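You operate a simulated robot arm through the tools that you are given. There is no shell and no other tool.

Carry out the task below with a simulated robot arm. There is one attempt and no reset: what you move stays moved.

TASK
Test the yellow jack lead, put it back in its rack and clip on a pass or fail tag.
Fine: pass if the tester says good; one tag, the others stay on the rail; leave the tester dial on jack.

The check looks at the end state, three seconds after you hand in, the way a careful person would. Anything else that was tipped, shoved, dropped, spilled or broken makes it a failure.

THE ROBOT
A 7-joint arm with a two-finger parallel gripper, fixed in place. Base frame: the origin is on the floor under the middle of its stand, x ahead of it, y to its left, z up. Readings come in m, degrees, newtons and seconds.
It reaches about 1.479 m from its shoulder. Its first joint turns from -166.0 to 166.0 degrees. Payload 4.4 kg.
The TCP is the grasp point between the finger pads, 0.023 m short of the fingertips. In the tool frame z runs along the fingers and y along their closing line. The gripper opens to 0.094 m. The fingers are 0.038 m wide and 0.01 m thick; the gripper's body (0.054 by 0.096 m) begins 0.039 m behind the TCP.
Orientation is that of the tool frame in the base frame, as a unit quaternion [x, y, z, w]. With the fingers straight down and closing along the base's y, the tool's x points along the base's -x, its y along +y and its z along -z.

THE INTERFACE
- The arm moves only by the tool step_arm. Its argument "steps" is a list of rows, each a list of 7 numbers: the turn, a rotation vector about the tool's x, y, z in degrees, then the shift along the tool's x, y, z in mm, then the closure, from 0 (fully open) to 1 (shut). In form: [[ax, ay, az, tx, ty, tz, hand], ...]. A call has 1 to 20 rows; each row shifts and turns the commanded pose from where the row before left it, along the tool's axes as they then stand. Rows are played at 5 a second. More than 0.05 m and 8.6 degrees between two rows, or a gripper value outside its range, and nothing of the call is played. A pose out of reach is approached as far as the arm can. The call stops where the force on the tool passes 80 N (or 10 N more than at its start, if that is more) or the arm is blocked; 0.2 s more then pass. The fingers move at their own pace (about 0.072 m/s each) and stop on an object; they squeeze with about 40 N. The grip force told is the motor's: it shows also when the fingers shut on nothing. Time passes only in rows, and 0.2 s behind the last, so rows that do not move let the fingers close. The reply holds the time, the measured pose of the TCP, the force on the tool along the base axes, the opening and the grip force, in the units named above and with some noise, with the torque about the TCP (base axes, N m) and any sound that the robot's microphone picked up.
- Cameras (640 x 400 px; columns grow to the right, rows downward): "scene" is fixed at [0.0488, -0.499, 1.6565]; the picture's right is [0.54, -0.84, 0.00], its down [-0.43, -0.28, -0.86] and it looks along [0.72, 0.46, -0.52] (base axes); focal length 336 px, centre (320, 200). "wrist" rides on the gripper at [0.086, 0.016, -0.075] in the tool frame; the picture's right is [-0.18, 0.98, 0.00], its down [-0.58, -0.11, -0.81] and it looks along [-0.79, -0.15, 0.59] (tool axes); focal length 243 px, centre (320, 200).
- capture(camera): a new picture of that camera. It takes no simulated time.
- point_at(camera, pixels): there is no depth. For up to 12 entries [column, row, z] of the newest picture of that camera ("zoom" is the newest enlarged one), the place [x, y] in the base frame at which the ray of that pixel passes the height z, good to about 0.003 m. It takes no simulated time.
- zoom(camera, box): a new picture of the part [left, top, right, bottom] of that camera's present view, enlarged. It takes no simulated time.
- sign_off(): hands the job in; it is judged then, once.

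Leave the gripper open and the arm clear of the work at the hand-in unless told otherwise.

The tools are called as name(argument=value, ...) on one line, values as JSON. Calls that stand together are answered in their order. step_arm: Moves the arm, as the interface text tells. Its arguments: {"type":"object","properties":{"steps":{"type":"array","items":{"type":"array","items":{"type":"number"}}}},"required":["steps"]} The other tools are called the same way: capture (camera) takes a picture; point_at (camera, pixels) gives the place at which the rays of pixels pass given heights; zoom (camera, box) takes an enlarged picture of a part of a camera's view; sign_off () hands the job in.

At the start:

```text
time: 0.0
tool_pos: [0.6423, 0.3919, 1.2391]
ee_rot: [0.0, 1.0, 0.0, 0.0]
wrist_force: [0.1, -0.5, -1.2]
wrist_torque: [0.03, 0.02, -0.03]
finger_gap: 0.0937
grip_force: 0.0
```

scene: 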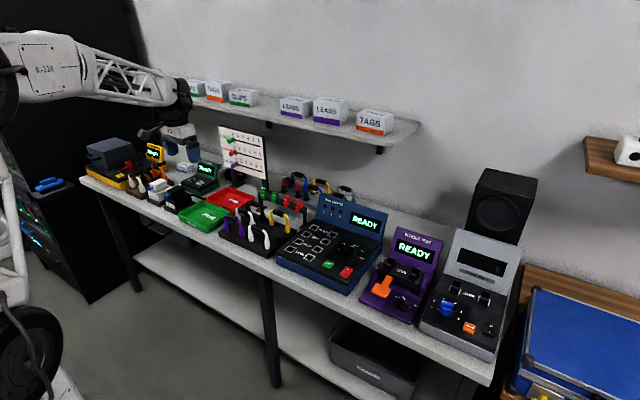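
wrist: 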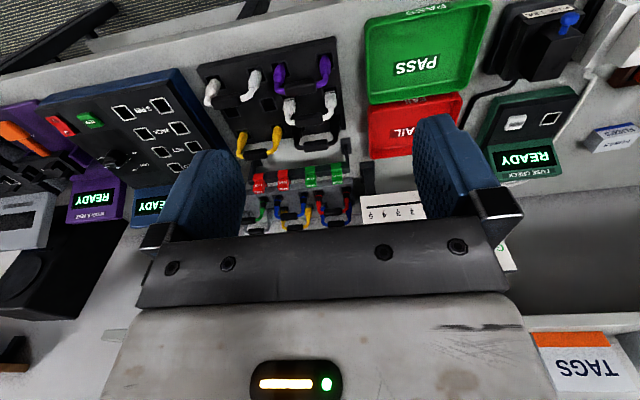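

I see a bench with several testers, a rack of leads in the middle and a tag rail. I'll start by taking enlarged views of the areas that matter.

zoom(camera="scene", box=[200, 160, 400, 300])

zoom(camera="wrist", box=[180, 30, 400, 240])

zoom(camera="wrist", box=[0, 40, 240, 240])

```text
2.86 times, centred on (300, 230) of scene
```

zoom: 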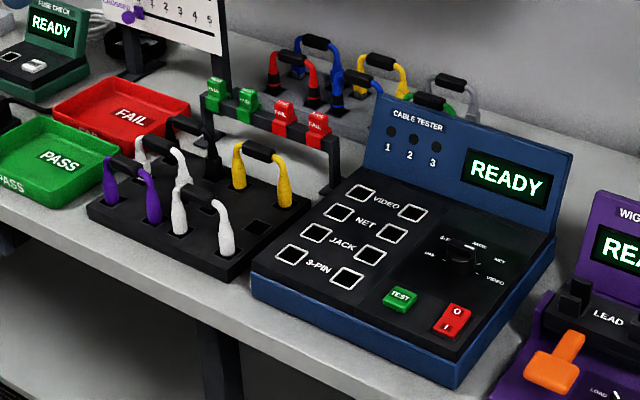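

```text
1.90 times, centred on (290, 135) of wrist
```

zoom: 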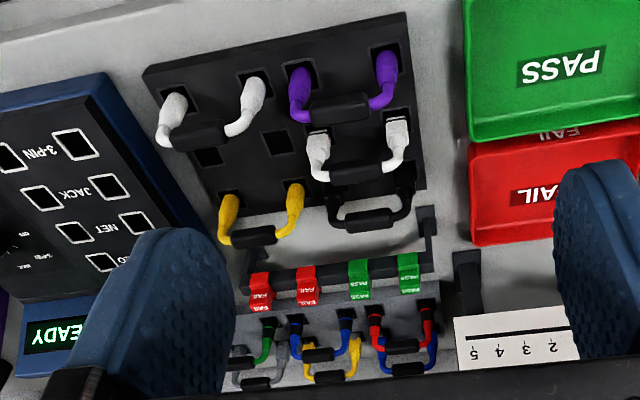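

```text
2.00 times, centred on (120, 140) of wrist
```

zoom: 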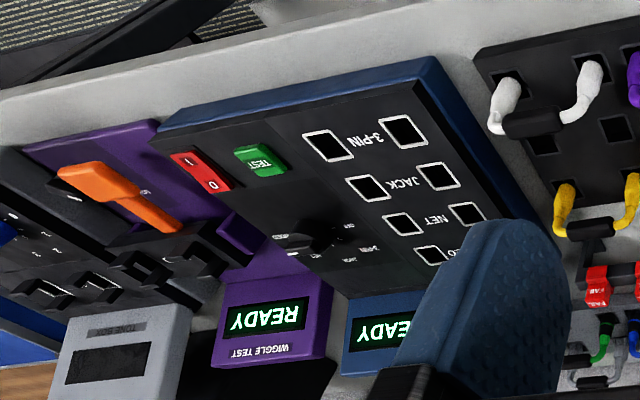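

The front rack and the rear rack each hold a yellow lead. Before I pick one, I'll zoom closer to see plug types and labels on both racks, and look at the tester face.

zoom(camera="scene", box=[275, 165, 365, 220])

zoom(camera="scene", box=[215, 195, 315, 260])

zoom(camera="scene", box=[280, 190, 400, 300])

zoom(camera="scene", box=[80, 120, 240, 220])

zoom(camera="wrist", box=[230, 160, 370, 240])

```text
7.11 times, centred on (320, 192) of scene
```

zoom: 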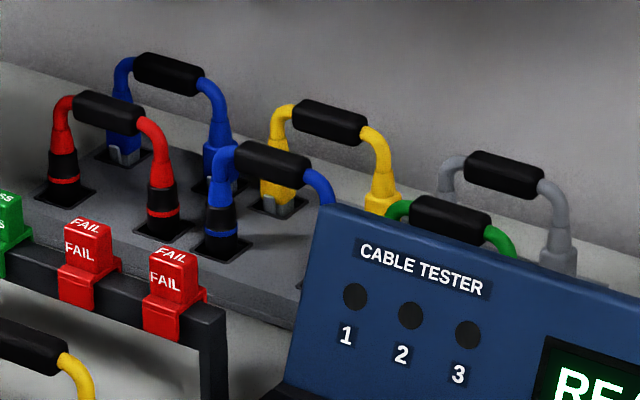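

```text
6.15 times, centred on (265, 228) of scene
```

zoom: 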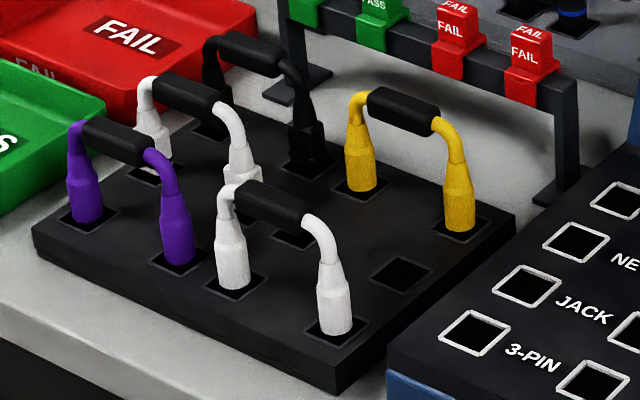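

```text
3.64 times, centred on (340, 245) of scene
```

zoom: 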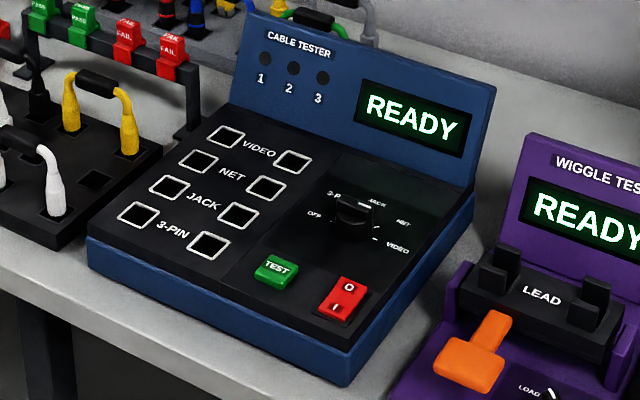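

```text
4.00 times, centred on (160, 170) of scene
```

zoom: 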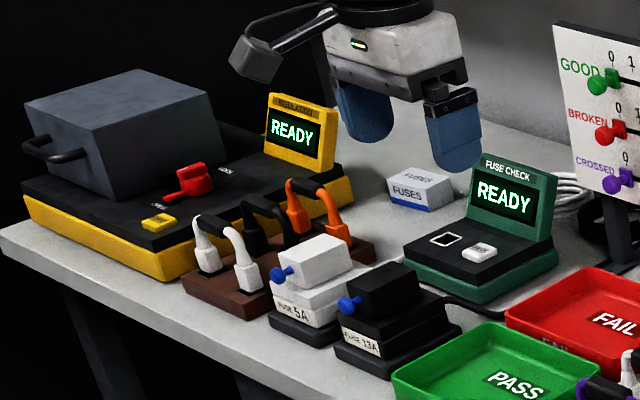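

```text
4.57 times, centred on (300, 200) of wrist
```

zoom: 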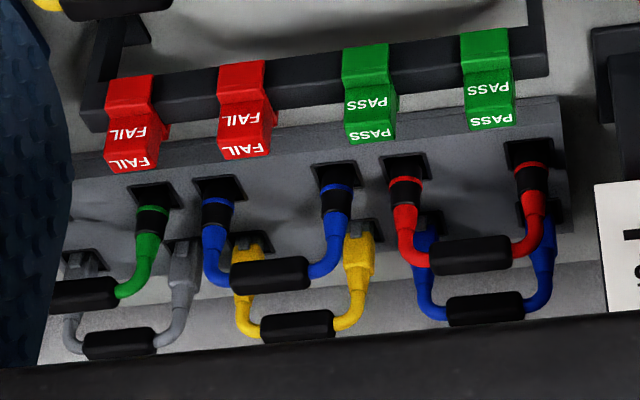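

The front black rack's yellow lead has tapered round plugs, which looks like a jack. The rear yellow lead has boxy clip plugs, which looks like net. Next I'll triangulate the bench height by projecting matching points from both cameras at several heights: the JACK sockets (scene about (298.5,241.4) and (317.5,249.1); wrist about (178.5,128) and (143.5,134)) and the yellow handle.

point_at(camera="scene", pixels=[[298.5, 241.4, 0.7], [298.5, 241.4, 0.8], [298.5, 241.4, 0.9], [317.5, 249.1, 0.8], [317.5, 249.1, 0.9], [279.7, 213.2, 0.8], [279.7, 213.2, 0.9], [279.7, 213.2, 1.0]])

point_at(camera="wrist", pixels=[[178.5, 128, 0.7], [178.5, 128, 0.8], [178.5, 128, 0.9], [143.5, 134, 0.8], [143.5, 134, 0.9], [254.7, 154.5, 0.8], [254.7, 154.5, 0.9], [254.7, 154.5, 1.0]])

```text
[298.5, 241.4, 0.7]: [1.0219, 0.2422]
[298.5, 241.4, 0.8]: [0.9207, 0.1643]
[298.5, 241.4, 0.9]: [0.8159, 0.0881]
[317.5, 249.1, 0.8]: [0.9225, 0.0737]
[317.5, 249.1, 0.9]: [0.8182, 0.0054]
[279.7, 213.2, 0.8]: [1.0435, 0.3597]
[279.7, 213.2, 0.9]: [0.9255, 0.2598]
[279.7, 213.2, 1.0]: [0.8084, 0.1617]
```

```text
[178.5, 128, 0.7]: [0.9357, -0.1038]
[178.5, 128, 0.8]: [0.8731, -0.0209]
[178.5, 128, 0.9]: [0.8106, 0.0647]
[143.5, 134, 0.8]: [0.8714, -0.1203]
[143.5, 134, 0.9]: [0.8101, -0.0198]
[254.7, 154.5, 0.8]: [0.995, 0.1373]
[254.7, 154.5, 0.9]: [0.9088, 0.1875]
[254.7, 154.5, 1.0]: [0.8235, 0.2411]
```

The JACK sockets come out near (0.801, 0.077, 0.915) and (0.801, -0.005, 0.915), so the pair runs along y about 82 mm apart. The yellow handle is near (0.868, 0.213, 0.948). To plan a safe path, I'll now locate the obstacles: the chart corner, the shelf edge and the tag rail.

point_at(camera="scene", pixels=[[266, 178, 1.0], [266, 178, 1.1], [264, 137, 1.1], [264, 137, 1.2], [215, 92, 1.2], [215, 92, 1.4], [380, 146, 1.1], [380, 146, 1.2], [415, 123, 1.2], [80, 178, 0.85], [490, 385, 0.85]])

point_at(camera="wrist", pixels=[[360, 197, 1.0], [360, 197, 1.1], [363.7, 224.5, 1.1], [363.7, 224.5, 1.2], [580, 367, 1.2], [580, 367, 1.4], [347, 186, 0.9], [347, 186, 1.0], [247, 199, 0.9], [247, 199, 1.0]])

zoom(camera="scene", box=[180, 100, 300, 200])

```text
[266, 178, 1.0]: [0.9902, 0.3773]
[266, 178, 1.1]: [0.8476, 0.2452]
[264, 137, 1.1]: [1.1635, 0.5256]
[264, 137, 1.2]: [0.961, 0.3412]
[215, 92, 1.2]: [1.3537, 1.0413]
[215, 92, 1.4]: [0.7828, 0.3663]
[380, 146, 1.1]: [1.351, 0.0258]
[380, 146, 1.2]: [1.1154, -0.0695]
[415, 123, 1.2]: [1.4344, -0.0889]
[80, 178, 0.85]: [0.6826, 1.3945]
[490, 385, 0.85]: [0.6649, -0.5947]
```

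```text
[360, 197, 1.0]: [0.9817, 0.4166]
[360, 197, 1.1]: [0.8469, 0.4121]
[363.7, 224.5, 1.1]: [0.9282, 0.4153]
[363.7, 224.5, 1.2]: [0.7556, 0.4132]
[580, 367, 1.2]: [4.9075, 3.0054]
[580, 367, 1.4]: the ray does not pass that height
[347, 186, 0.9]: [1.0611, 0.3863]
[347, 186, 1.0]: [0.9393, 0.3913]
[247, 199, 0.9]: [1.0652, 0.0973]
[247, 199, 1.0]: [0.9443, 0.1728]
```

```text
4.00 times, centred on (240, 150) of scene
```

zoom: 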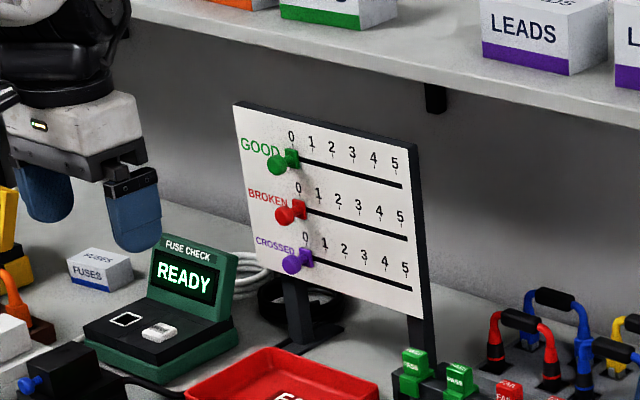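

The chart's near edge sits around (1.03, 0.42) and the shelf is further back, so the air in front of the rack is clear. I'll move the gripper over the front rack at about z=1.12 with the same orientation, for a close wrist view of the yellow lead and the tags.

step_arm(steps=[[0, 0, 0, -17, -22.75, 15, 0], [0, 0, 0, -17, -22.75, 15, 0], [0, 0, 0, -17, -22.75, 15, 0], [0, 0, 0, -17, -22.75, 15, 0], [0, 0, 0, -17, -22.75, 15, 0], [0, 0, 0, -17, -22.75, 15, 0], [0, 0, 0, -17, -22.75, 15, 0], [0, 0, 0, -17, -22.75, 15, 0], [0, 0, 0, 0, 0, 0, 0]])

capture(camera="wrist")

capture(camera="scene")

```text
time: 2.0
tool_pos: [0.7786, 0.2081, 1.1177]
ee_rot: [0.0, 1.0, 0.0, 0.0]
wrist_force: [-0.1, 0.1, 0.0]
wrist_torque: [-0.02, -0.03, 0.01]
finger_gap: 0.0941
grip_force: 0.1
```

```text
taken
```

wrist: 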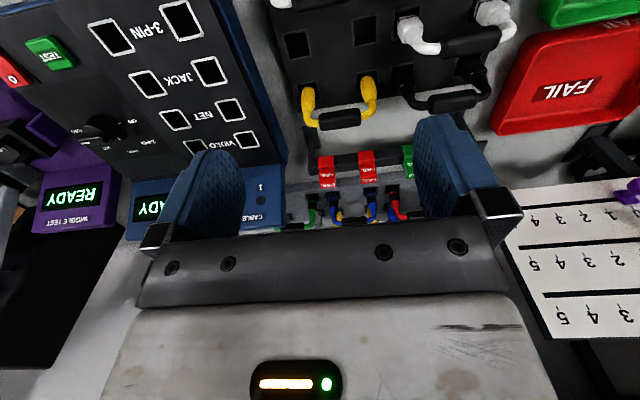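

```text
taken
```

scene: 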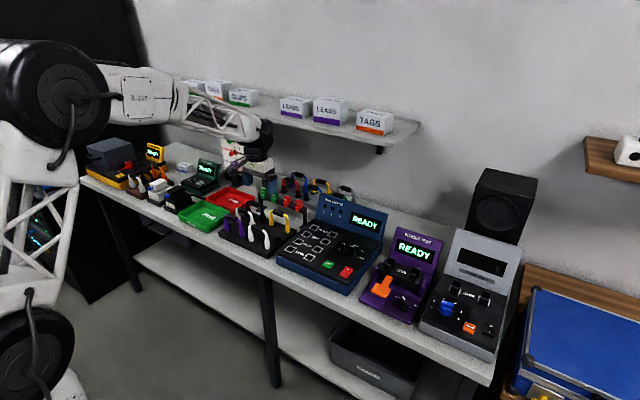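

The view is closer now. I'll zoom on the yellow lead and tags, and on the tester panel and dial.

zoom(camera="wrist", box=[270, 60, 430, 220])

zoom(camera="wrist", box=[20, 0, 260, 160])

zoom(camera="wrist", box=[60, 90, 160, 170])

zoom(camera="scene", box=[330, 235, 380, 270])

```text
2.50 times, centred on (350, 140) of wrist
```

zoom: 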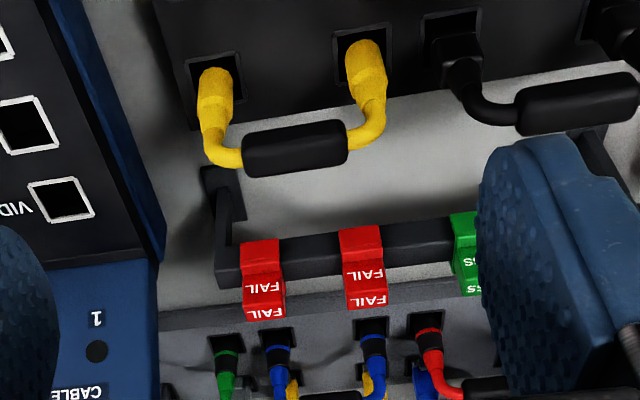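

```text
2.50 times, centred on (140, 80) of wrist
```

zoom: 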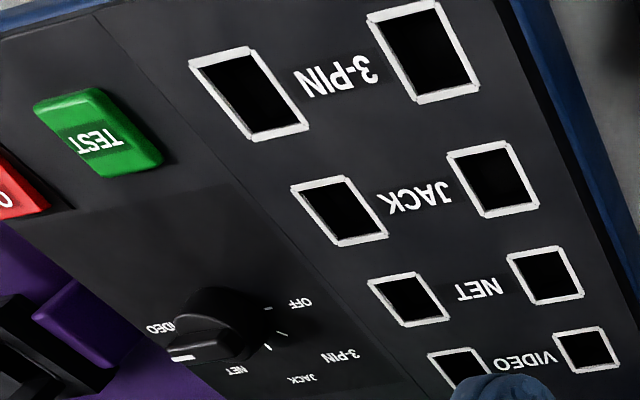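

```text
5.00 times, centred on (110, 130) of wrist
```

zoom: 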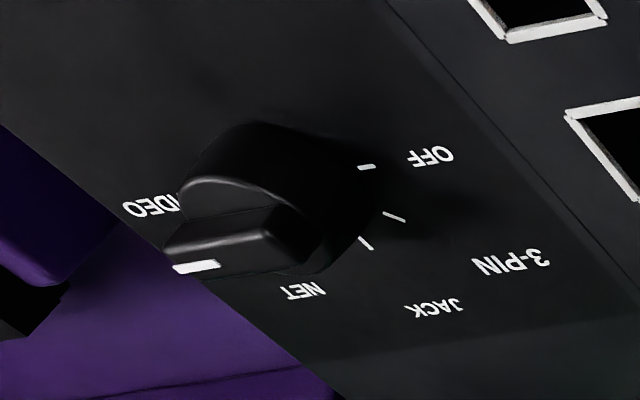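

```text
11.43 times, centred on (355, 252) of scene
```

zoom: 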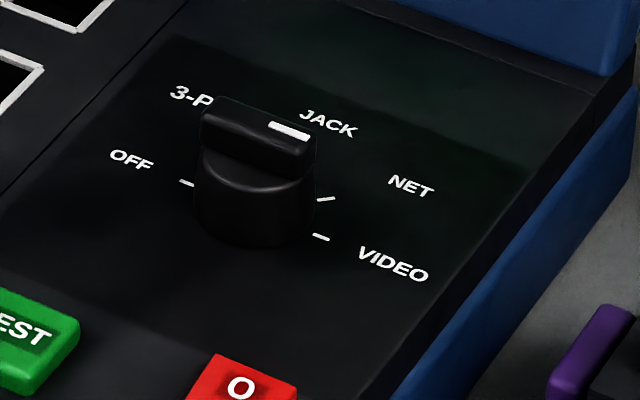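

In both views the dial's white mark points toward -y, at VIDEO, so it needs two positions counter-clockwise to reach JACK. The display reads READY. Next I'll refine the coordinates from this closer view: the handle at (340,119), the JACK sockets at (147.6,84.4) and (209.2,72), the tags at (327,170) and (368,165), and the dial.

point_at(camera="wrist", pixels=[[340, 119.2, 0.93], [340, 119.2, 0.96], [147.6, 84.4, 0.9], [147.6, 84.4, 0.93], [209.2, 72, 0.9], [209.2, 72, 0.93], [327.2, 170, 0.93], [327.2, 170, 0.98], [367.6, 164.8, 0.93], [367.6, 164.8, 0.98], [101, 137.4, 0.92], [101, 137.4, 0.95]])

point_at(camera="scene", pixels=[[278.5, 213.4, 0.93], [278.5, 213.4, 0.96], [298.5, 241.4, 0.9], [298.5, 241.4, 0.93], [317.5, 249.1, 0.9], [317.5, 249.1, 0.93], [299.5, 205, 0.93], [299.5, 205, 0.98], [287, 200.5, 0.93], [287, 200.5, 0.98], [349.6, 246.7, 0.92], [349.6, 246.7, 0.95]])

```text
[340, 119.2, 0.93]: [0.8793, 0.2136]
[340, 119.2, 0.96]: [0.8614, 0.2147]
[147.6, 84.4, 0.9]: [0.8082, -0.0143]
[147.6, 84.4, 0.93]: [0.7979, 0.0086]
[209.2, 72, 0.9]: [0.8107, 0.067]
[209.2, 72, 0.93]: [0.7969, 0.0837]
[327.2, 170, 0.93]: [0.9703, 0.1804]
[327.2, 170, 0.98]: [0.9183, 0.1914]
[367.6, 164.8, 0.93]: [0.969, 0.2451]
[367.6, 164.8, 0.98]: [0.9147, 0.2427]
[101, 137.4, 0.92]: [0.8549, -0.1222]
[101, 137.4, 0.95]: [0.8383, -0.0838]
```

```text
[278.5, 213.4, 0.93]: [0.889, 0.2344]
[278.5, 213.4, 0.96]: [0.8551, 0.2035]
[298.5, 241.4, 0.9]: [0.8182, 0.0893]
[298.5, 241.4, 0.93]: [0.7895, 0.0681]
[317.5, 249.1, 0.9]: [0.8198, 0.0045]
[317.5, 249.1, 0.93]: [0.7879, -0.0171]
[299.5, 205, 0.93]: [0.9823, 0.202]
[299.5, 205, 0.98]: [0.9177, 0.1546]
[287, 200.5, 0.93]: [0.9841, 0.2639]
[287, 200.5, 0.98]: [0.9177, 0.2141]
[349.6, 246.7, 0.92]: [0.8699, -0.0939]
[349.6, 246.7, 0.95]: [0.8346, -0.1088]
```

The handle is near (0.867, 0.214, 0.950), the tags near (0.955, 0.185/0.244/0.304/0.364, 0.95), and the dial near (0.849, -0.102, 0.935). Zoomed pictures are crisp, so I'll take tight ones of each item to measure accurately.

zoom(camera="scene", box=[262, 200, 302, 240])

zoom(camera="scene", box=[285, 225, 345, 265])

zoom(camera="scene", box=[255, 180, 315, 220])

zoom(camera="wrist", box=[290, 70, 390, 135])

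zoom(camera="wrist", box=[290, 130, 430, 220])

```text
10.00 times, centred on (282, 220) of scene
```

zoom: 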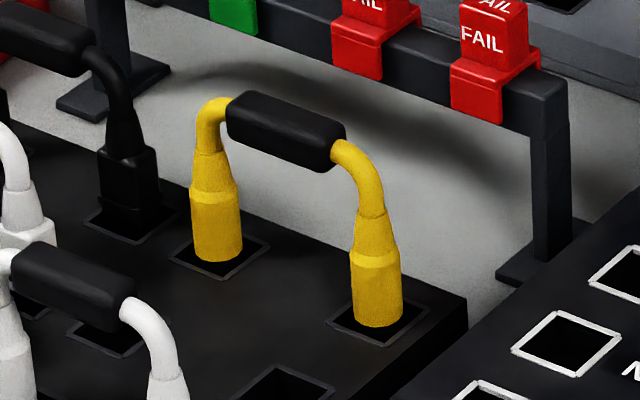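

```text
10.00 times, centred on (315, 245) of scene
```

zoom: 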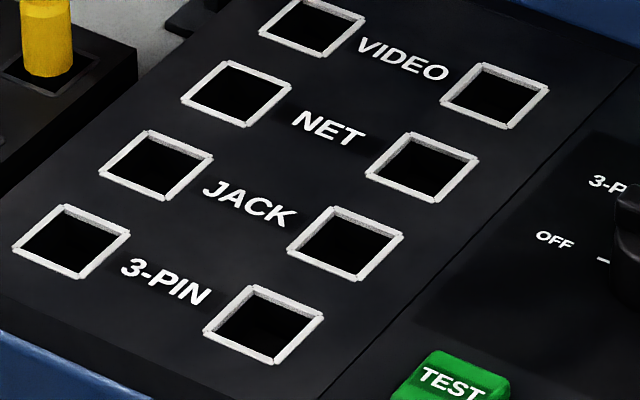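

```text
10.00 times, centred on (285, 200) of scene
```

zoom: 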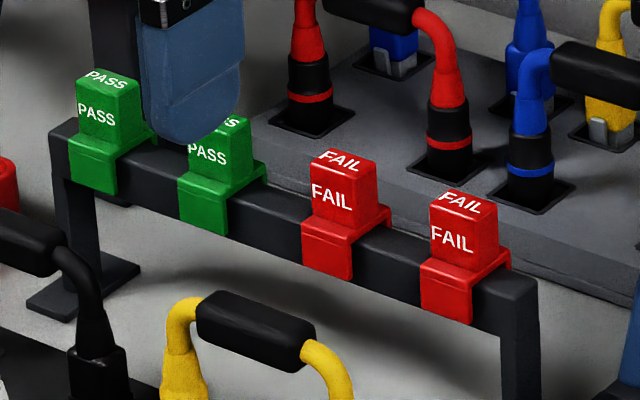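

```text
6.15 times, centred on (340, 102) of wrist
```

zoom: 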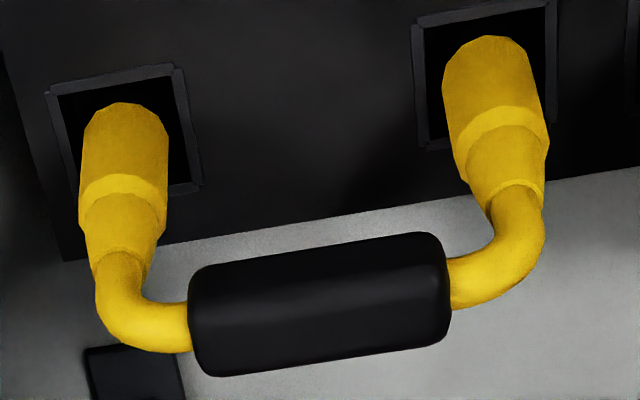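

```text
4.44 times, centred on (360, 175) of wrist
```

zoom: 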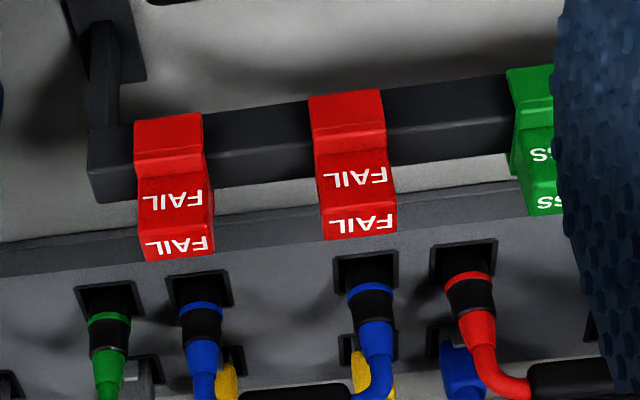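

I now have precise pixel positions for the JACK socket frames, the rack socket frames and the handle, so I'll convert them to base coordinates from both cameras.

point_at(camera="wrist", pixels=[[308.3, 92.2, 0.87], [308.3, 92.2, 0.9], [366.8, 81.5, 0.87], [366.8, 81.5, 0.9], [340.3, 119.1, 0.94], [340.3, 119.1, 0.95], [147.6, 84.4, 0.91], [209.2, 72, 0.91]])

point_at(camera="scene", pixels=[[272.05, 225.3, 0.87], [272.05, 225.3, 0.9], [287.8, 231.3, 0.87], [287.8, 231.3, 0.9], [278.5, 213.1, 0.94], [278.5, 213.1, 0.95], [298.6, 241.55, 0.91], [317.65, 249.5, 0.91], [298.6, 241.55, 0.92], [317.65, 249.5, 0.92]])

zoom(camera="wrist", box=[130, 55, 230, 105])

```text
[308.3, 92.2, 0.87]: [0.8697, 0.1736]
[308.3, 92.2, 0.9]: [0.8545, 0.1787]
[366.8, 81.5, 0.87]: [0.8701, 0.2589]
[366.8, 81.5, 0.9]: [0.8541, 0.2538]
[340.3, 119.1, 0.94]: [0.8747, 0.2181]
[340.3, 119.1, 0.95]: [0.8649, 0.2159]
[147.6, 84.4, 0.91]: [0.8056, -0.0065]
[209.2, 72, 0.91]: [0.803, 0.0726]
```

```text
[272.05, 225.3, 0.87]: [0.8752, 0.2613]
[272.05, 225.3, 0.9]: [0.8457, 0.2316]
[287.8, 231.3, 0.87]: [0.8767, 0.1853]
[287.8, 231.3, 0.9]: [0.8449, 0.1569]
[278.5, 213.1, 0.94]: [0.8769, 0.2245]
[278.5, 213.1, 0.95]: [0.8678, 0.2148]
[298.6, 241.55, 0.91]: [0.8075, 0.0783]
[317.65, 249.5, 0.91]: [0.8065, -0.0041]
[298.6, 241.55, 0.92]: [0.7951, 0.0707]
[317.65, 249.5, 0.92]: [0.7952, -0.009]
```

```text
6.40 times, centred on (180, 80) of wrist
```

zoom: 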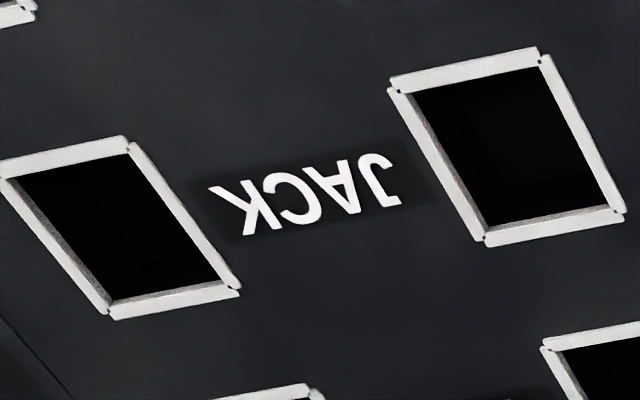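

The jack socket centre is about (0.802, 0.0355, 0.915) and the rack slot centre about (0.867, 0.216, 0.877), both with roughly 80 mm spacing along y. The lead handle runs along y, so I'll turn the tool 90° to close along x, then go over the yellow handle.

step_arm(steps=[[0, 0, 8.2, 0, 0, 0, 0], [0, 0, 8.2, 0, 0, 0, 0], [0, 0, 8.2, 0, 0, 0, 0], [0, 0, 8.2, 0, 0, 0, 0], [0, 0, 8.2, 0, 0, 0, 0], [0, 0, 8.2, 0, 0, 0, 0], [0, 0, 8.2, 0, 0, 0, 0], [0, 0, 8.2, 0, 0, 0, 0], [0, 0, 8.2, 0, 0, 0, 0], [0, 0, 8.2, 0, 0, 0, 0], [0, 0, 8.0, 0, 0, 0, 0], [0, 0, 0, 4, 44, 10, 0], [0, 0, 0, 4, 44, 10, 0.2], [0, 0, 0, 0, 0, 0, 0.3]])

capture(camera="wrist")

capture(camera="scene")

```text
time: 5.0
tool_pos: [0.8671, 0.2166, 1.0992]
ee_rot: [0.708, 0.707, 0.0, 0.0]
wrist_force: [0.6, -0.1, 0.9]
wrist_torque: [0.02, -0.03, -0.03]
finger_gap: 0.0659
grip_force: 0.0
```

```text
taken
```

wrist: 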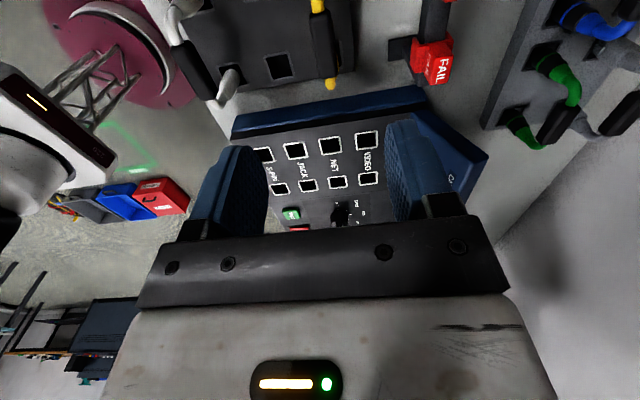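

```text
taken
```

scene: 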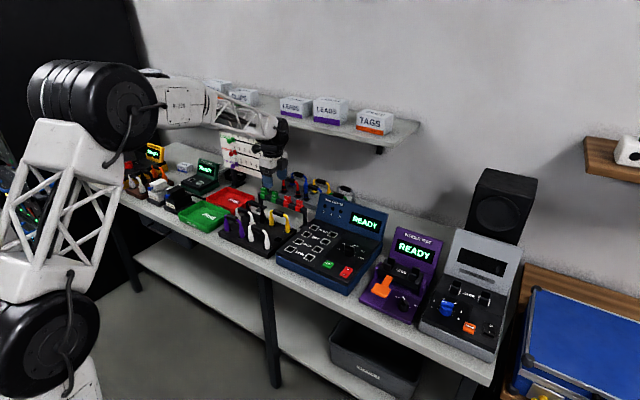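

The TCP is directly above the yellow handle at (0.867, 0.2166). The fingers, opened to 66 mm, clear the rail behind and the rack in front. I'll lower straight to z≈0.951 in careful steps, still open.

step_arm(steps=[[0, 0, 0, 0, 0, 30, 0.3], [0, 0, 0, 0, 0, 30, 0.3], [0, 0, 0, 0, 0, 30, 0.3], [0, 0, 0, 0, 0, 25, 0.3], [0, 0, 0, 0, 0, 18, 0.3], [0, 0, 0, 0, 0, 15, 0.3], [0, 0, 0, 0, 0, 0, 0.3]])

zoom(camera="scene", box=[252, 180, 312, 240])

capture(camera="wrist")

```text
time: 6.6
tool_pos: [0.8671, 0.2171, 0.9499]
ee_rot: [0.707, 0.707, 0.0, 0.0]
wrist_force: [0.0, 0.2, -0.4]
wrist_torque: [0.04, 0.03, -0.01]
finger_gap: 0.0658
grip_force: 0.0
```

```text
6.67 times, centred on (282, 210) of scene
```

zoom: 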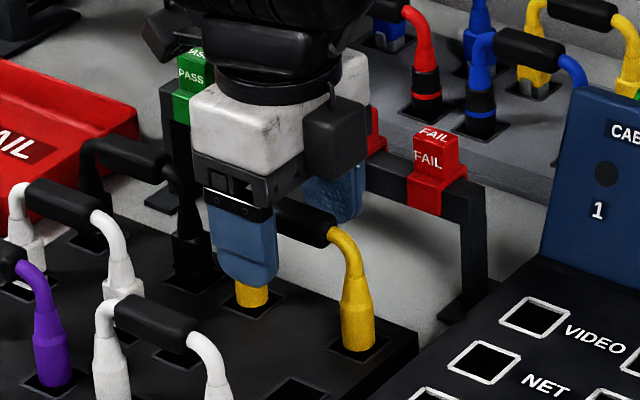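

```text
taken
```

wrist: 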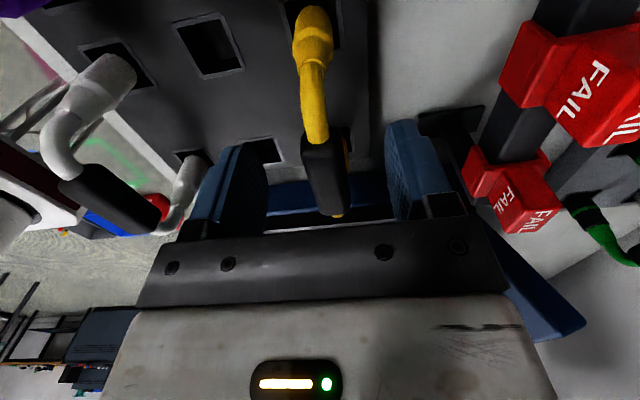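

In the wrist view the black handle (about (327,170)) sits centred between the fingers. I'll close on it.

step_arm(steps=[[0, 0, 0, 0, 0, 0, 0.5], [0, 0, 0, 0, 0, 0, 0.7], [0, 0, 0, 0, 0, 0, 0.85], [0, 0, 0, 0, 0, 0, 1.0], [0, 0, 0, 0, 0, 0, 1.0], [0, 0, 0, 0, 0, 0, 1.0]])

capture(camera="wrist")

```text
time: 8.0
tool_pos: [0.8669, 0.2177, 0.9515]
ee_rot: [0.707, 0.707, 0.0, 0.001]
wrist_force: [1.4, 0.0, -0.3]
wrist_torque: [0.0, -0.06, 0.02]
finger_gap: 0.0174
grip_force: 40.3
```

```text
taken
```

wrist: 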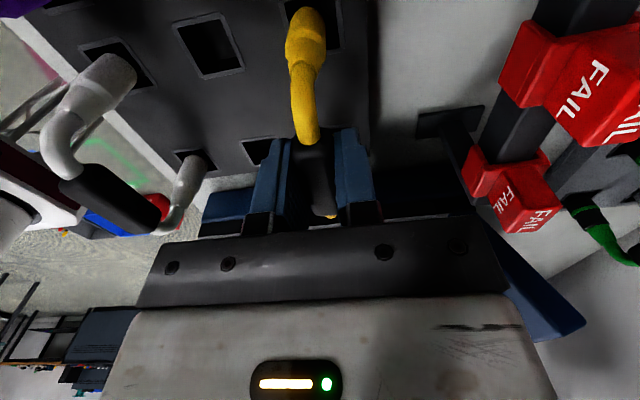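

The grip holds at a 17.4 mm gap with 40 N. I'll lift straight up, starting gently.

step_arm(steps=[[0, 0, 0, 0, 0, -8, 1], [0, 0, 0, 0, 0, -12, 1], [0, 0, 0, 0, 0, -20, 1], [0, 0, 0, 0, 0, -25, 1], [0, 0, 0, 0, 0, -25, 1], [0, 0, 0, 0, 0, -25, 1], [0, 0, 0, 0, 0, -10, 1], [0, 0, 0, 0, 0, 0, 1]])

capture(camera="wrist")

zoom(camera="scene", box=[232, 150, 332, 250])

```text
time: 9.8
tool_pos: [0.8663, 0.2166, 1.0751]
ee_rot: [0.707, 0.707, 0.001, 0.0]
wrist_force: [-1.5, -0.6, -0.8]
wrist_torque: [0.0, 0.01, -0.05]
finger_gap: 0.0174
grip_force: 39.8
```

```text
taken
```

wrist: 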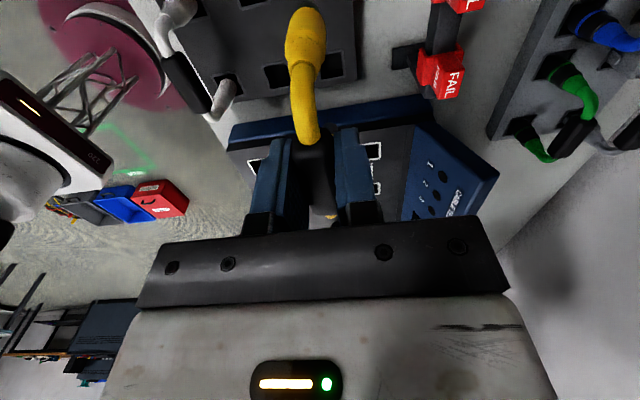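

```text
4.00 times, centred on (282, 200) of scene
```

zoom: 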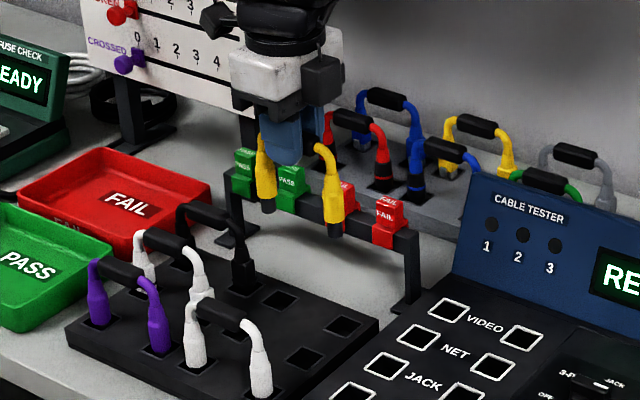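

The lead came out cleanly and hangs upright. Next I'll move toward -x (clear of the tester's backboard), then across to above the JACK sockets at about (0.802, 0.0375), staying high.

step_arm(steps=[[0, 0, 0, 0, -30, -10, 1], [0, 0, 0, 0, -34.3, -10, 1], [0, 0, 0, -36.4, 0, 0, 1], [0, 0, 0, -36, 0, 0, 1], [0, 0, 0, -36, 0, 0, 1], [0, 0, 0, -36, 0, 0, 1], [0, 0, 0, -36, 0, 0, 1], [0, 0, 0, 0, 0, 0, 1]])

capture(camera="wrist")

zoom(camera="scene", box=[262, 170, 362, 270])

```text
time: 11.6
tool_pos: [0.8028, 0.0354, 1.0964]
ee_rot: [0.707, 0.708, 0.001, 0.0]
wrist_force: [-0.1, 0.2, -0.7]
wrist_torque: [0.01, 0.0, 0.0]
finger_gap: 0.0174
grip_force: 39.6
```

```text
taken
```

wrist: 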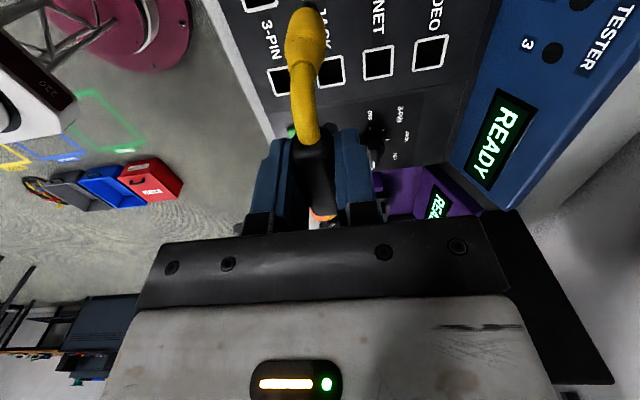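

```text
4.00 times, centred on (312, 220) of scene
```

zoom: 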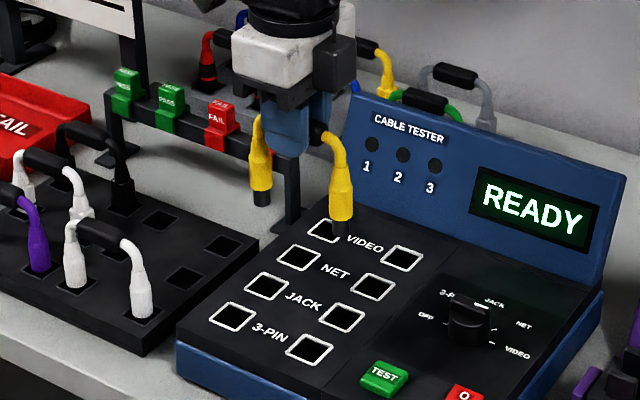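

The lead is over the panel and the plug tips are aligned along y. I'll lower about 65 mm so the tips are just above the sockets, then check alignment before inserting.

step_arm(steps=[[0, 0, 0, 0, 0, 25, 1], [0, 0, 0, 0, 0, 25, 1], [0, 0, 0, 0, 0, 15, 1], [0, 0, 0, 0, 0, 0, 1], [0, 0, 0, 0, 0, 0, 1]])

zoom(camera="scene", box=[280, 205, 340, 265])

capture(camera="wrist")

```text
time: 12.8
tool_pos: [0.8022, 0.0356, 1.0303]
ee_rot: [0.707, 0.707, 0.0, 0.0]
wrist_force: [0.5, 0.2, -0.5]
wrist_torque: [0.01, 0.0, 0.03]
finger_gap: 0.0172
grip_force: 40.4
```

```text
6.67 times, centred on (310, 235) of scene
```

zoom: 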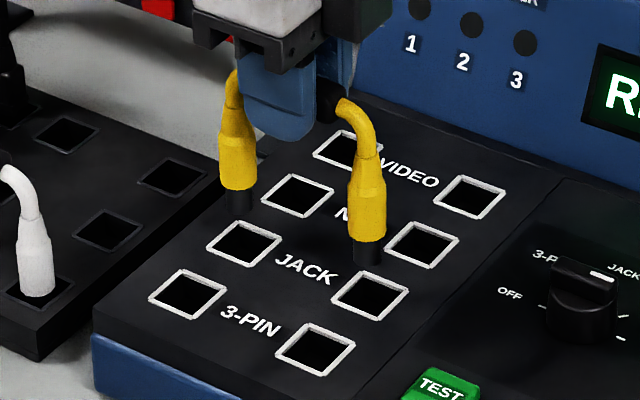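

```text
taken
```

wrist: 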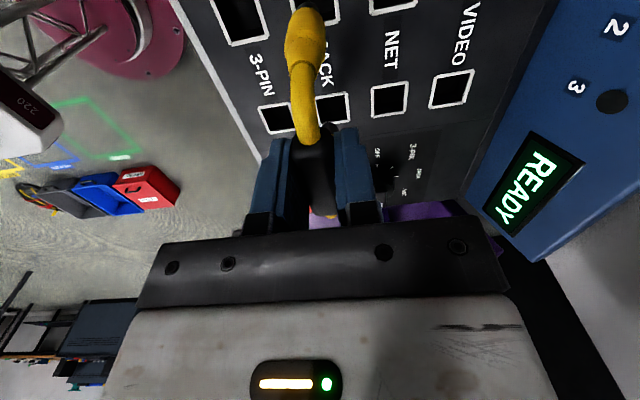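

The tips look roughly above the JACK sockets, but I don't yet know the exact tip height. I'll zoom the wrist view to cross-check x alignment against the JACK sockets in this frame.

zoom(camera="wrist", box=[220, 0, 420, 125])

point_at(camera="scene", pixels=[[317.05, 244.3, 0.93], [317.05, 244.3, 0.94], [298, 236.8, 0.93], [298, 236.8, 0.94], [317.6, 249.4, 0.915], [298.75, 241.7, 0.915]])

```text
3.20 times, centred on (320, 62) of wrist
```

zoom: 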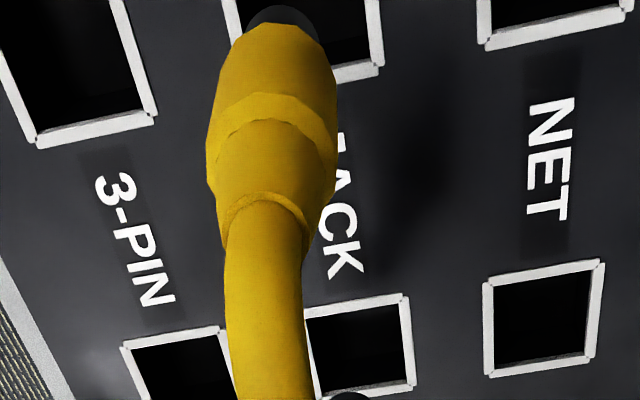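

```text
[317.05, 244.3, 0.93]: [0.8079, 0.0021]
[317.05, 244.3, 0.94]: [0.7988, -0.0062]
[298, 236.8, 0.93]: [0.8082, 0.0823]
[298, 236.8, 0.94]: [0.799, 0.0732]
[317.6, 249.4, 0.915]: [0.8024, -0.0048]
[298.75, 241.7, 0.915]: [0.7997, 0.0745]
```

From the scene, the tips at z≈0.937 project to (0.801, -0.004) and (0.801, 0.0755), and the JACK sockets are at (0.801, -0.005) and (0.800, 0.0745), so they agree to about 1–2 mm. I'll do one more cross-check from the wrist on the NET and JACK sockets before inserting.

point_at(camera="wrist", pixels=[[331, 107.3, 0.915], [389.7, 98.9, 0.915], [346, 110, 0.915], [350, 92, 0.915]])

zoom(camera="scene", box=[290, 220, 330, 260])

```text
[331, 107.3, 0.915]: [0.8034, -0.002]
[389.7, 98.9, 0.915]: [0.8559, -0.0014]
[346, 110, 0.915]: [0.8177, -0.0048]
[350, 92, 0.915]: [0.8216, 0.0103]
```

```text
10.00 times, centred on (310, 240) of scene
```

zoom: 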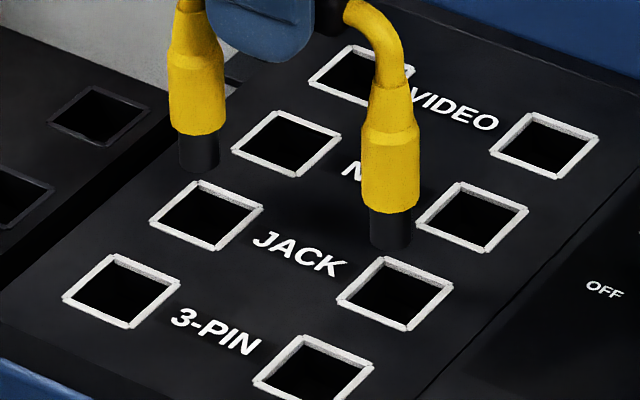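

Both tips sit about 1.7 mm to the image-left of the socket centres, so I'll shift 1.5 mm toward -y and lower the tips into the sockets, stopping short of the expected seat height (TCP about 0.989).

step_arm(steps=[[0, 0, 0, -1.5, 0, 8, 1], [0, 0, 0, 0, 0, 8, 1], [0, 0, 0, 0, 0, 6, 1], [0, 0, 0, 0, 0, 5, 1], [0, 0, 0, 0, 0, 5, 1], [0, 0, 0, 0, 0, 0, 1]])

zoom(camera="scene", box=[290, 220, 330, 260])

```text
time: 14.2
tool_pos: [0.8023, 0.0354, 0.998]
ee_rot: [0.707, 0.707, 0.0, 0.0]
wrist_force: [0.6, -0.3, -1.2]
wrist_torque: [0.01, 0.01, 0.0]
finger_gap: 0.0174
grip_force: 40.1
```

```text
10.00 times, centred on (310, 240) of scene
```

zoom: 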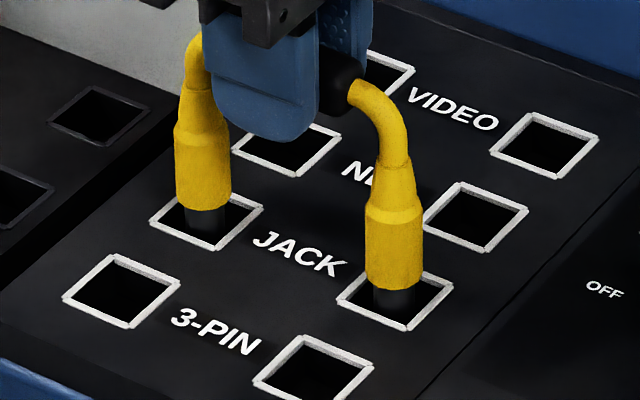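

Both tips are entering the JACK sockets with no contact force. I'll continue in small steps.

step_arm(steps=[[0, 0, 0, 0, 0, 3, 1], [0, 0, 0, 0, 0, 3, 1], [0, 0, 0, 0, 0, 2, 1], [0, 0, 0, 0, 0, 2, 1], [0, 0, 0, 0, 0, 0, 1]])

zoom(camera="scene", box=[290, 220, 330, 260])

```text
time: 15.4
tool_pos: [0.8012, 0.0344, 0.9892]
ee_rot: [0.707, 0.707, 0.0, 0.0]
wrist_force: [0.2, 0.1, -0.9]
wrist_torque: [0.01, -0.01, 0.04]
finger_gap: 0.0174
grip_force: 39.7
```

```text
10.00 times, centred on (310, 240) of scene
```

zoom: 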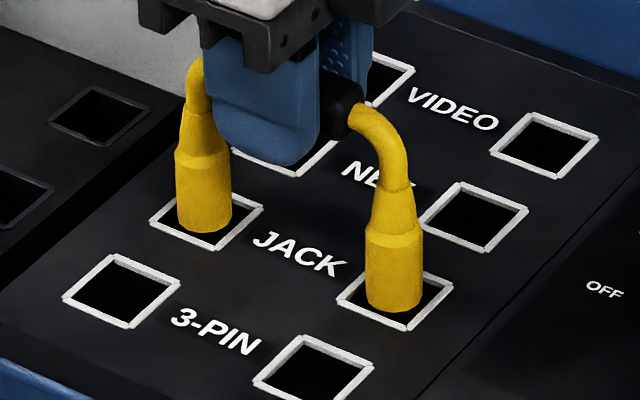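

The yellow bodies are now at the panel level with still no resistance. I'll go down a little more, watching the force for the seat.

step_arm(steps=[[0, 0, 0, 0, 0, 1.5, 1], [0, 0, 0, 0, 0, 1.5, 1], [0, 0, 0, 0, 0, 0, 1]])

zoom(camera="scene", box=[290, 220, 330, 260])

```text
time: 16.2
tool_pos: [0.8017, 0.0348, 0.9883]
ee_rot: [0.707, 0.707, 0.0, 0.001]
wrist_force: [-3.5, -0.8, 29.3]
wrist_torque: [-0.05, 0.12, -0.01]
finger_gap: 0.0176
grip_force: 40.2
```

```text
10.00 times, centred on (310, 240) of scene
```

zoom: 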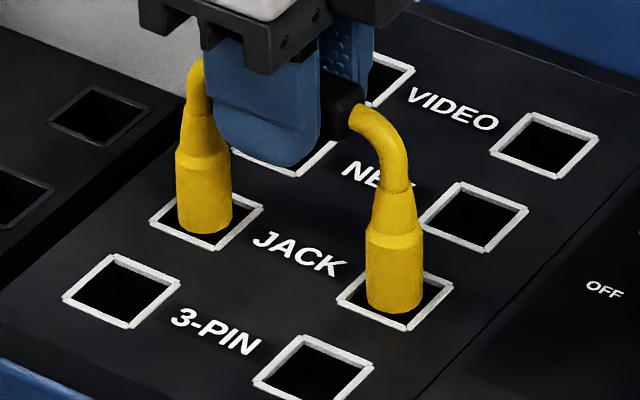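

The upward force rose to 29 N at TCP z=0.988, so the plugs have bottomed at the expected height. I'll release the push, open the fingers and rise clear.

step_arm(steps=[[0, 0, 0, 0, 0, -2, 1], [0, 0, 0, 0, 0, 0, 0.7], [0, 0, 0, 0, 0, 0, 0.4], [0, 0, 0, 0, 0, 0, 0.4], [0, 0, 0, 0, 0, -20, 0.4], [0, 0, 0, 0, 0, -30, 0.4], [0, 0, 0, 0, 0, -40, 0.4], [0, 0, 0, 0, 0, -40, 0.4], [0, 0, 0, 0, 0, 0, 0.4]])

zoom(camera="scene", box=[280, 180, 380, 280])

capture(camera="wrist")

```text
time: 18.2
tool_pos: [0.8011, 0.0345, 1.1191]
ee_rot: [0.707, 0.707, 0.0, 0.0]
wrist_force: [-0.1, -0.8, -0.5]
wrist_torque: [-0.01, -0.06, 0.0]
finger_gap: 0.056
grip_force: 0.0
```

```text
4.00 times, centred on (330, 230) of scene
```

zoom: 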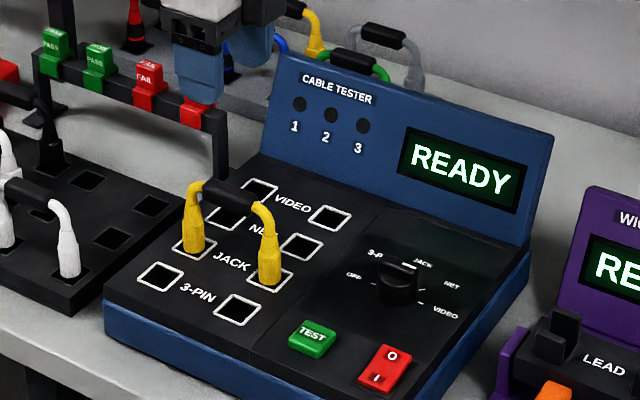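

```text
taken
```

wrist: 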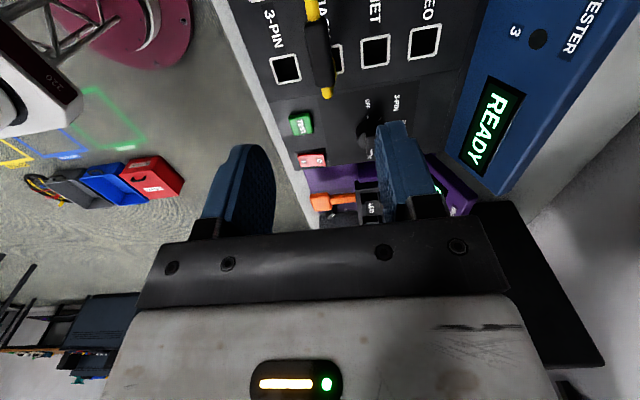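

The lead stands in the JACK sockets and the display still says READY. Next is the dial, so I'll zoom on it from both cameras to fix its centre and pointer direction.

zoom(camera="scene", box=[335, 235, 375, 265])

zoom(camera="wrist", box=[340, 80, 420, 150])

point_at(camera="scene", pixels=[[343.4, 250.5, 0.915], [355, 255.2, 0.915], [355.4, 251.9, 0.915]])

```text
13.33 times, centred on (355, 250) of scene
```

zoom: 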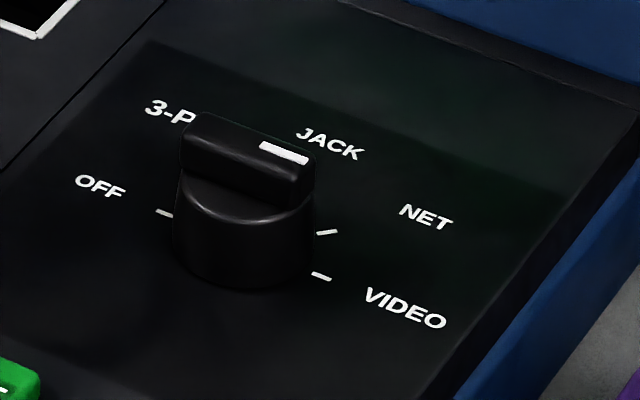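

```text
5.71 times, centred on (380, 115) of wrist
```

zoom: 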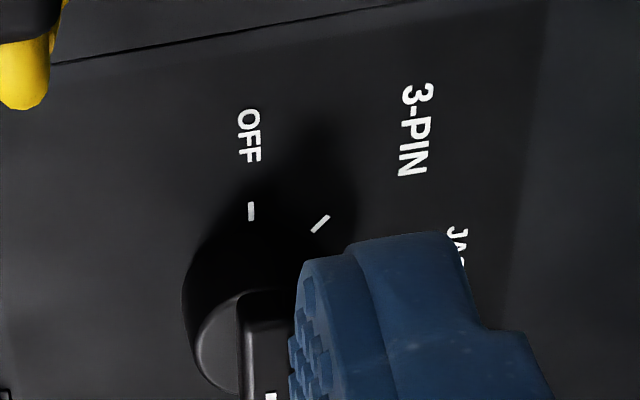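

```text
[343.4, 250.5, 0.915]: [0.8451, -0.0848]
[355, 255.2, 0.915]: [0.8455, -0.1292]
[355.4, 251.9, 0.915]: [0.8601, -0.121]
```

The dial centre is at about (0.845, -0.107), with OFF at +y, JACK at +x and VIDEO at -y, so the steps are 45° and it needs a 90° counter-clockwise turn. The ridge top is about z 0.941. Before going down I'll check where the backboard is and refine the ridge height.

point_at(camera="scene", pixels=[[379, 243.25, 0.915], [368.5, 238.75, 0.915], [322.5, 194, 1.0], [322.5, 194, 1.03], [387, 212, 1.0], [387, 212, 1.03], [352.3, 246.5, 0.935], [352.3, 246.5, 0.945], [328, 264.25, 0.92], [328, 264.25, 0.93]])

point_at(camera="wrist", pixels=[[301, 123, 0.92], [301, 123, 0.93], [452, 130, 0.915], [511, 82, 1.0], [511, 82, 0.97]])

```text
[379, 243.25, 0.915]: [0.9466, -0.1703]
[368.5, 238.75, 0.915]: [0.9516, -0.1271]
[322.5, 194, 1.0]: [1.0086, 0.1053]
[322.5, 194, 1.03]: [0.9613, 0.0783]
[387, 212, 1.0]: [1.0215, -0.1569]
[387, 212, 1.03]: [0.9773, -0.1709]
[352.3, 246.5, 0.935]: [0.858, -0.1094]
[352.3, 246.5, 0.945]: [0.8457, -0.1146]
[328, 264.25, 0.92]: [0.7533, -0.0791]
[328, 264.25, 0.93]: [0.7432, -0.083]
```

```text
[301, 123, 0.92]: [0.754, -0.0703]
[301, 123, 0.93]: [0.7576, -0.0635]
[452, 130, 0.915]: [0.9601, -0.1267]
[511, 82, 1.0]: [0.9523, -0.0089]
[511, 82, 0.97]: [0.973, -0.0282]
```

The backboard's base is at x≈0.95, so there's plenty of room, and the ridge top is about z 0.945. I'll move over the dial with the fingers partly closed (about 38 mm gap) and lower to TCP z≈0.975 first for a check.

step_arm(steps=[[0, 0, 0, -35.75, 10.75, 0, 0.5], [0, 0, 0, -35.75, 10.75, 0, 0.6], [0, 0, 0, -35.75, 10.75, 0, 0.6], [0, 0, 0, -35.75, 10.75, 0, 0.6], [0, 0, 0, 0, 0, 40, 0.6], [0, 0, 0, 0, 0, 40, 0.6], [0, 0, 0, 0, 0, 40, 0.6], [0, 0, 0, 0, 0, 23, 0.6], [0, 0, 0, 0, 0, 0, 0.6]])

zoom(camera="scene", box=[325, 220, 385, 270])

zoom(camera="wrist", box=[240, 80, 420, 230])

```text
time: 20.2
tool_pos: [0.8447, -0.1089, 0.9747]
ee_rot: [0.707, 0.707, 0.0, -0.001]
wrist_force: [-0.6, 0.2, -0.1]
wrist_torque: [0.02, 0.01, 0.0]
finger_gap: 0.0373
grip_force: 0.0
```

```text
8.00 times, centred on (355, 245) of scene
```

zoom: 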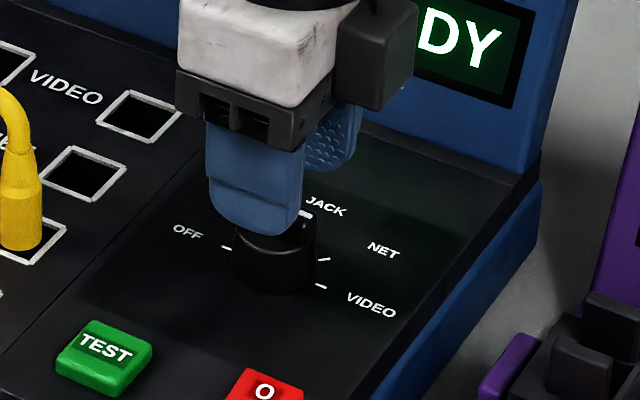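

```text
2.67 times, centred on (330, 155) of wrist
```

zoom: 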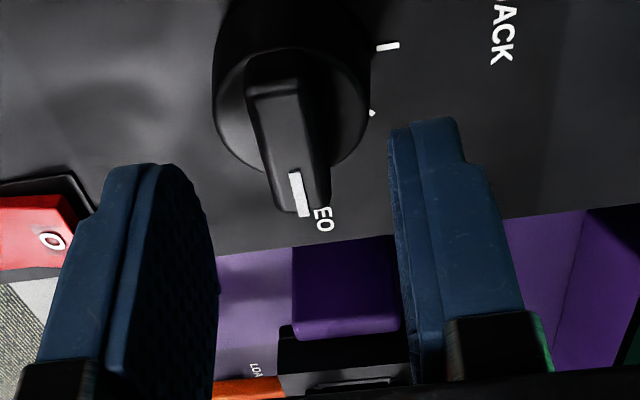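

The ridge lies between the finger planes, with the white mark at the -y end. I'll check the ridge's x position from the wrist view before going lower.

point_at(camera="zoom", pixels=[[298, 195, 0.945], [275, 90, 0.945], [287, 140, 0.945], [298, 195, 0.94], [275, 90, 0.94]])

```text
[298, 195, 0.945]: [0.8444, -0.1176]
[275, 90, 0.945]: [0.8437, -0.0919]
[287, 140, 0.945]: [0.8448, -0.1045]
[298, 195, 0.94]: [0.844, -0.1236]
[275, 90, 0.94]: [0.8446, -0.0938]
```

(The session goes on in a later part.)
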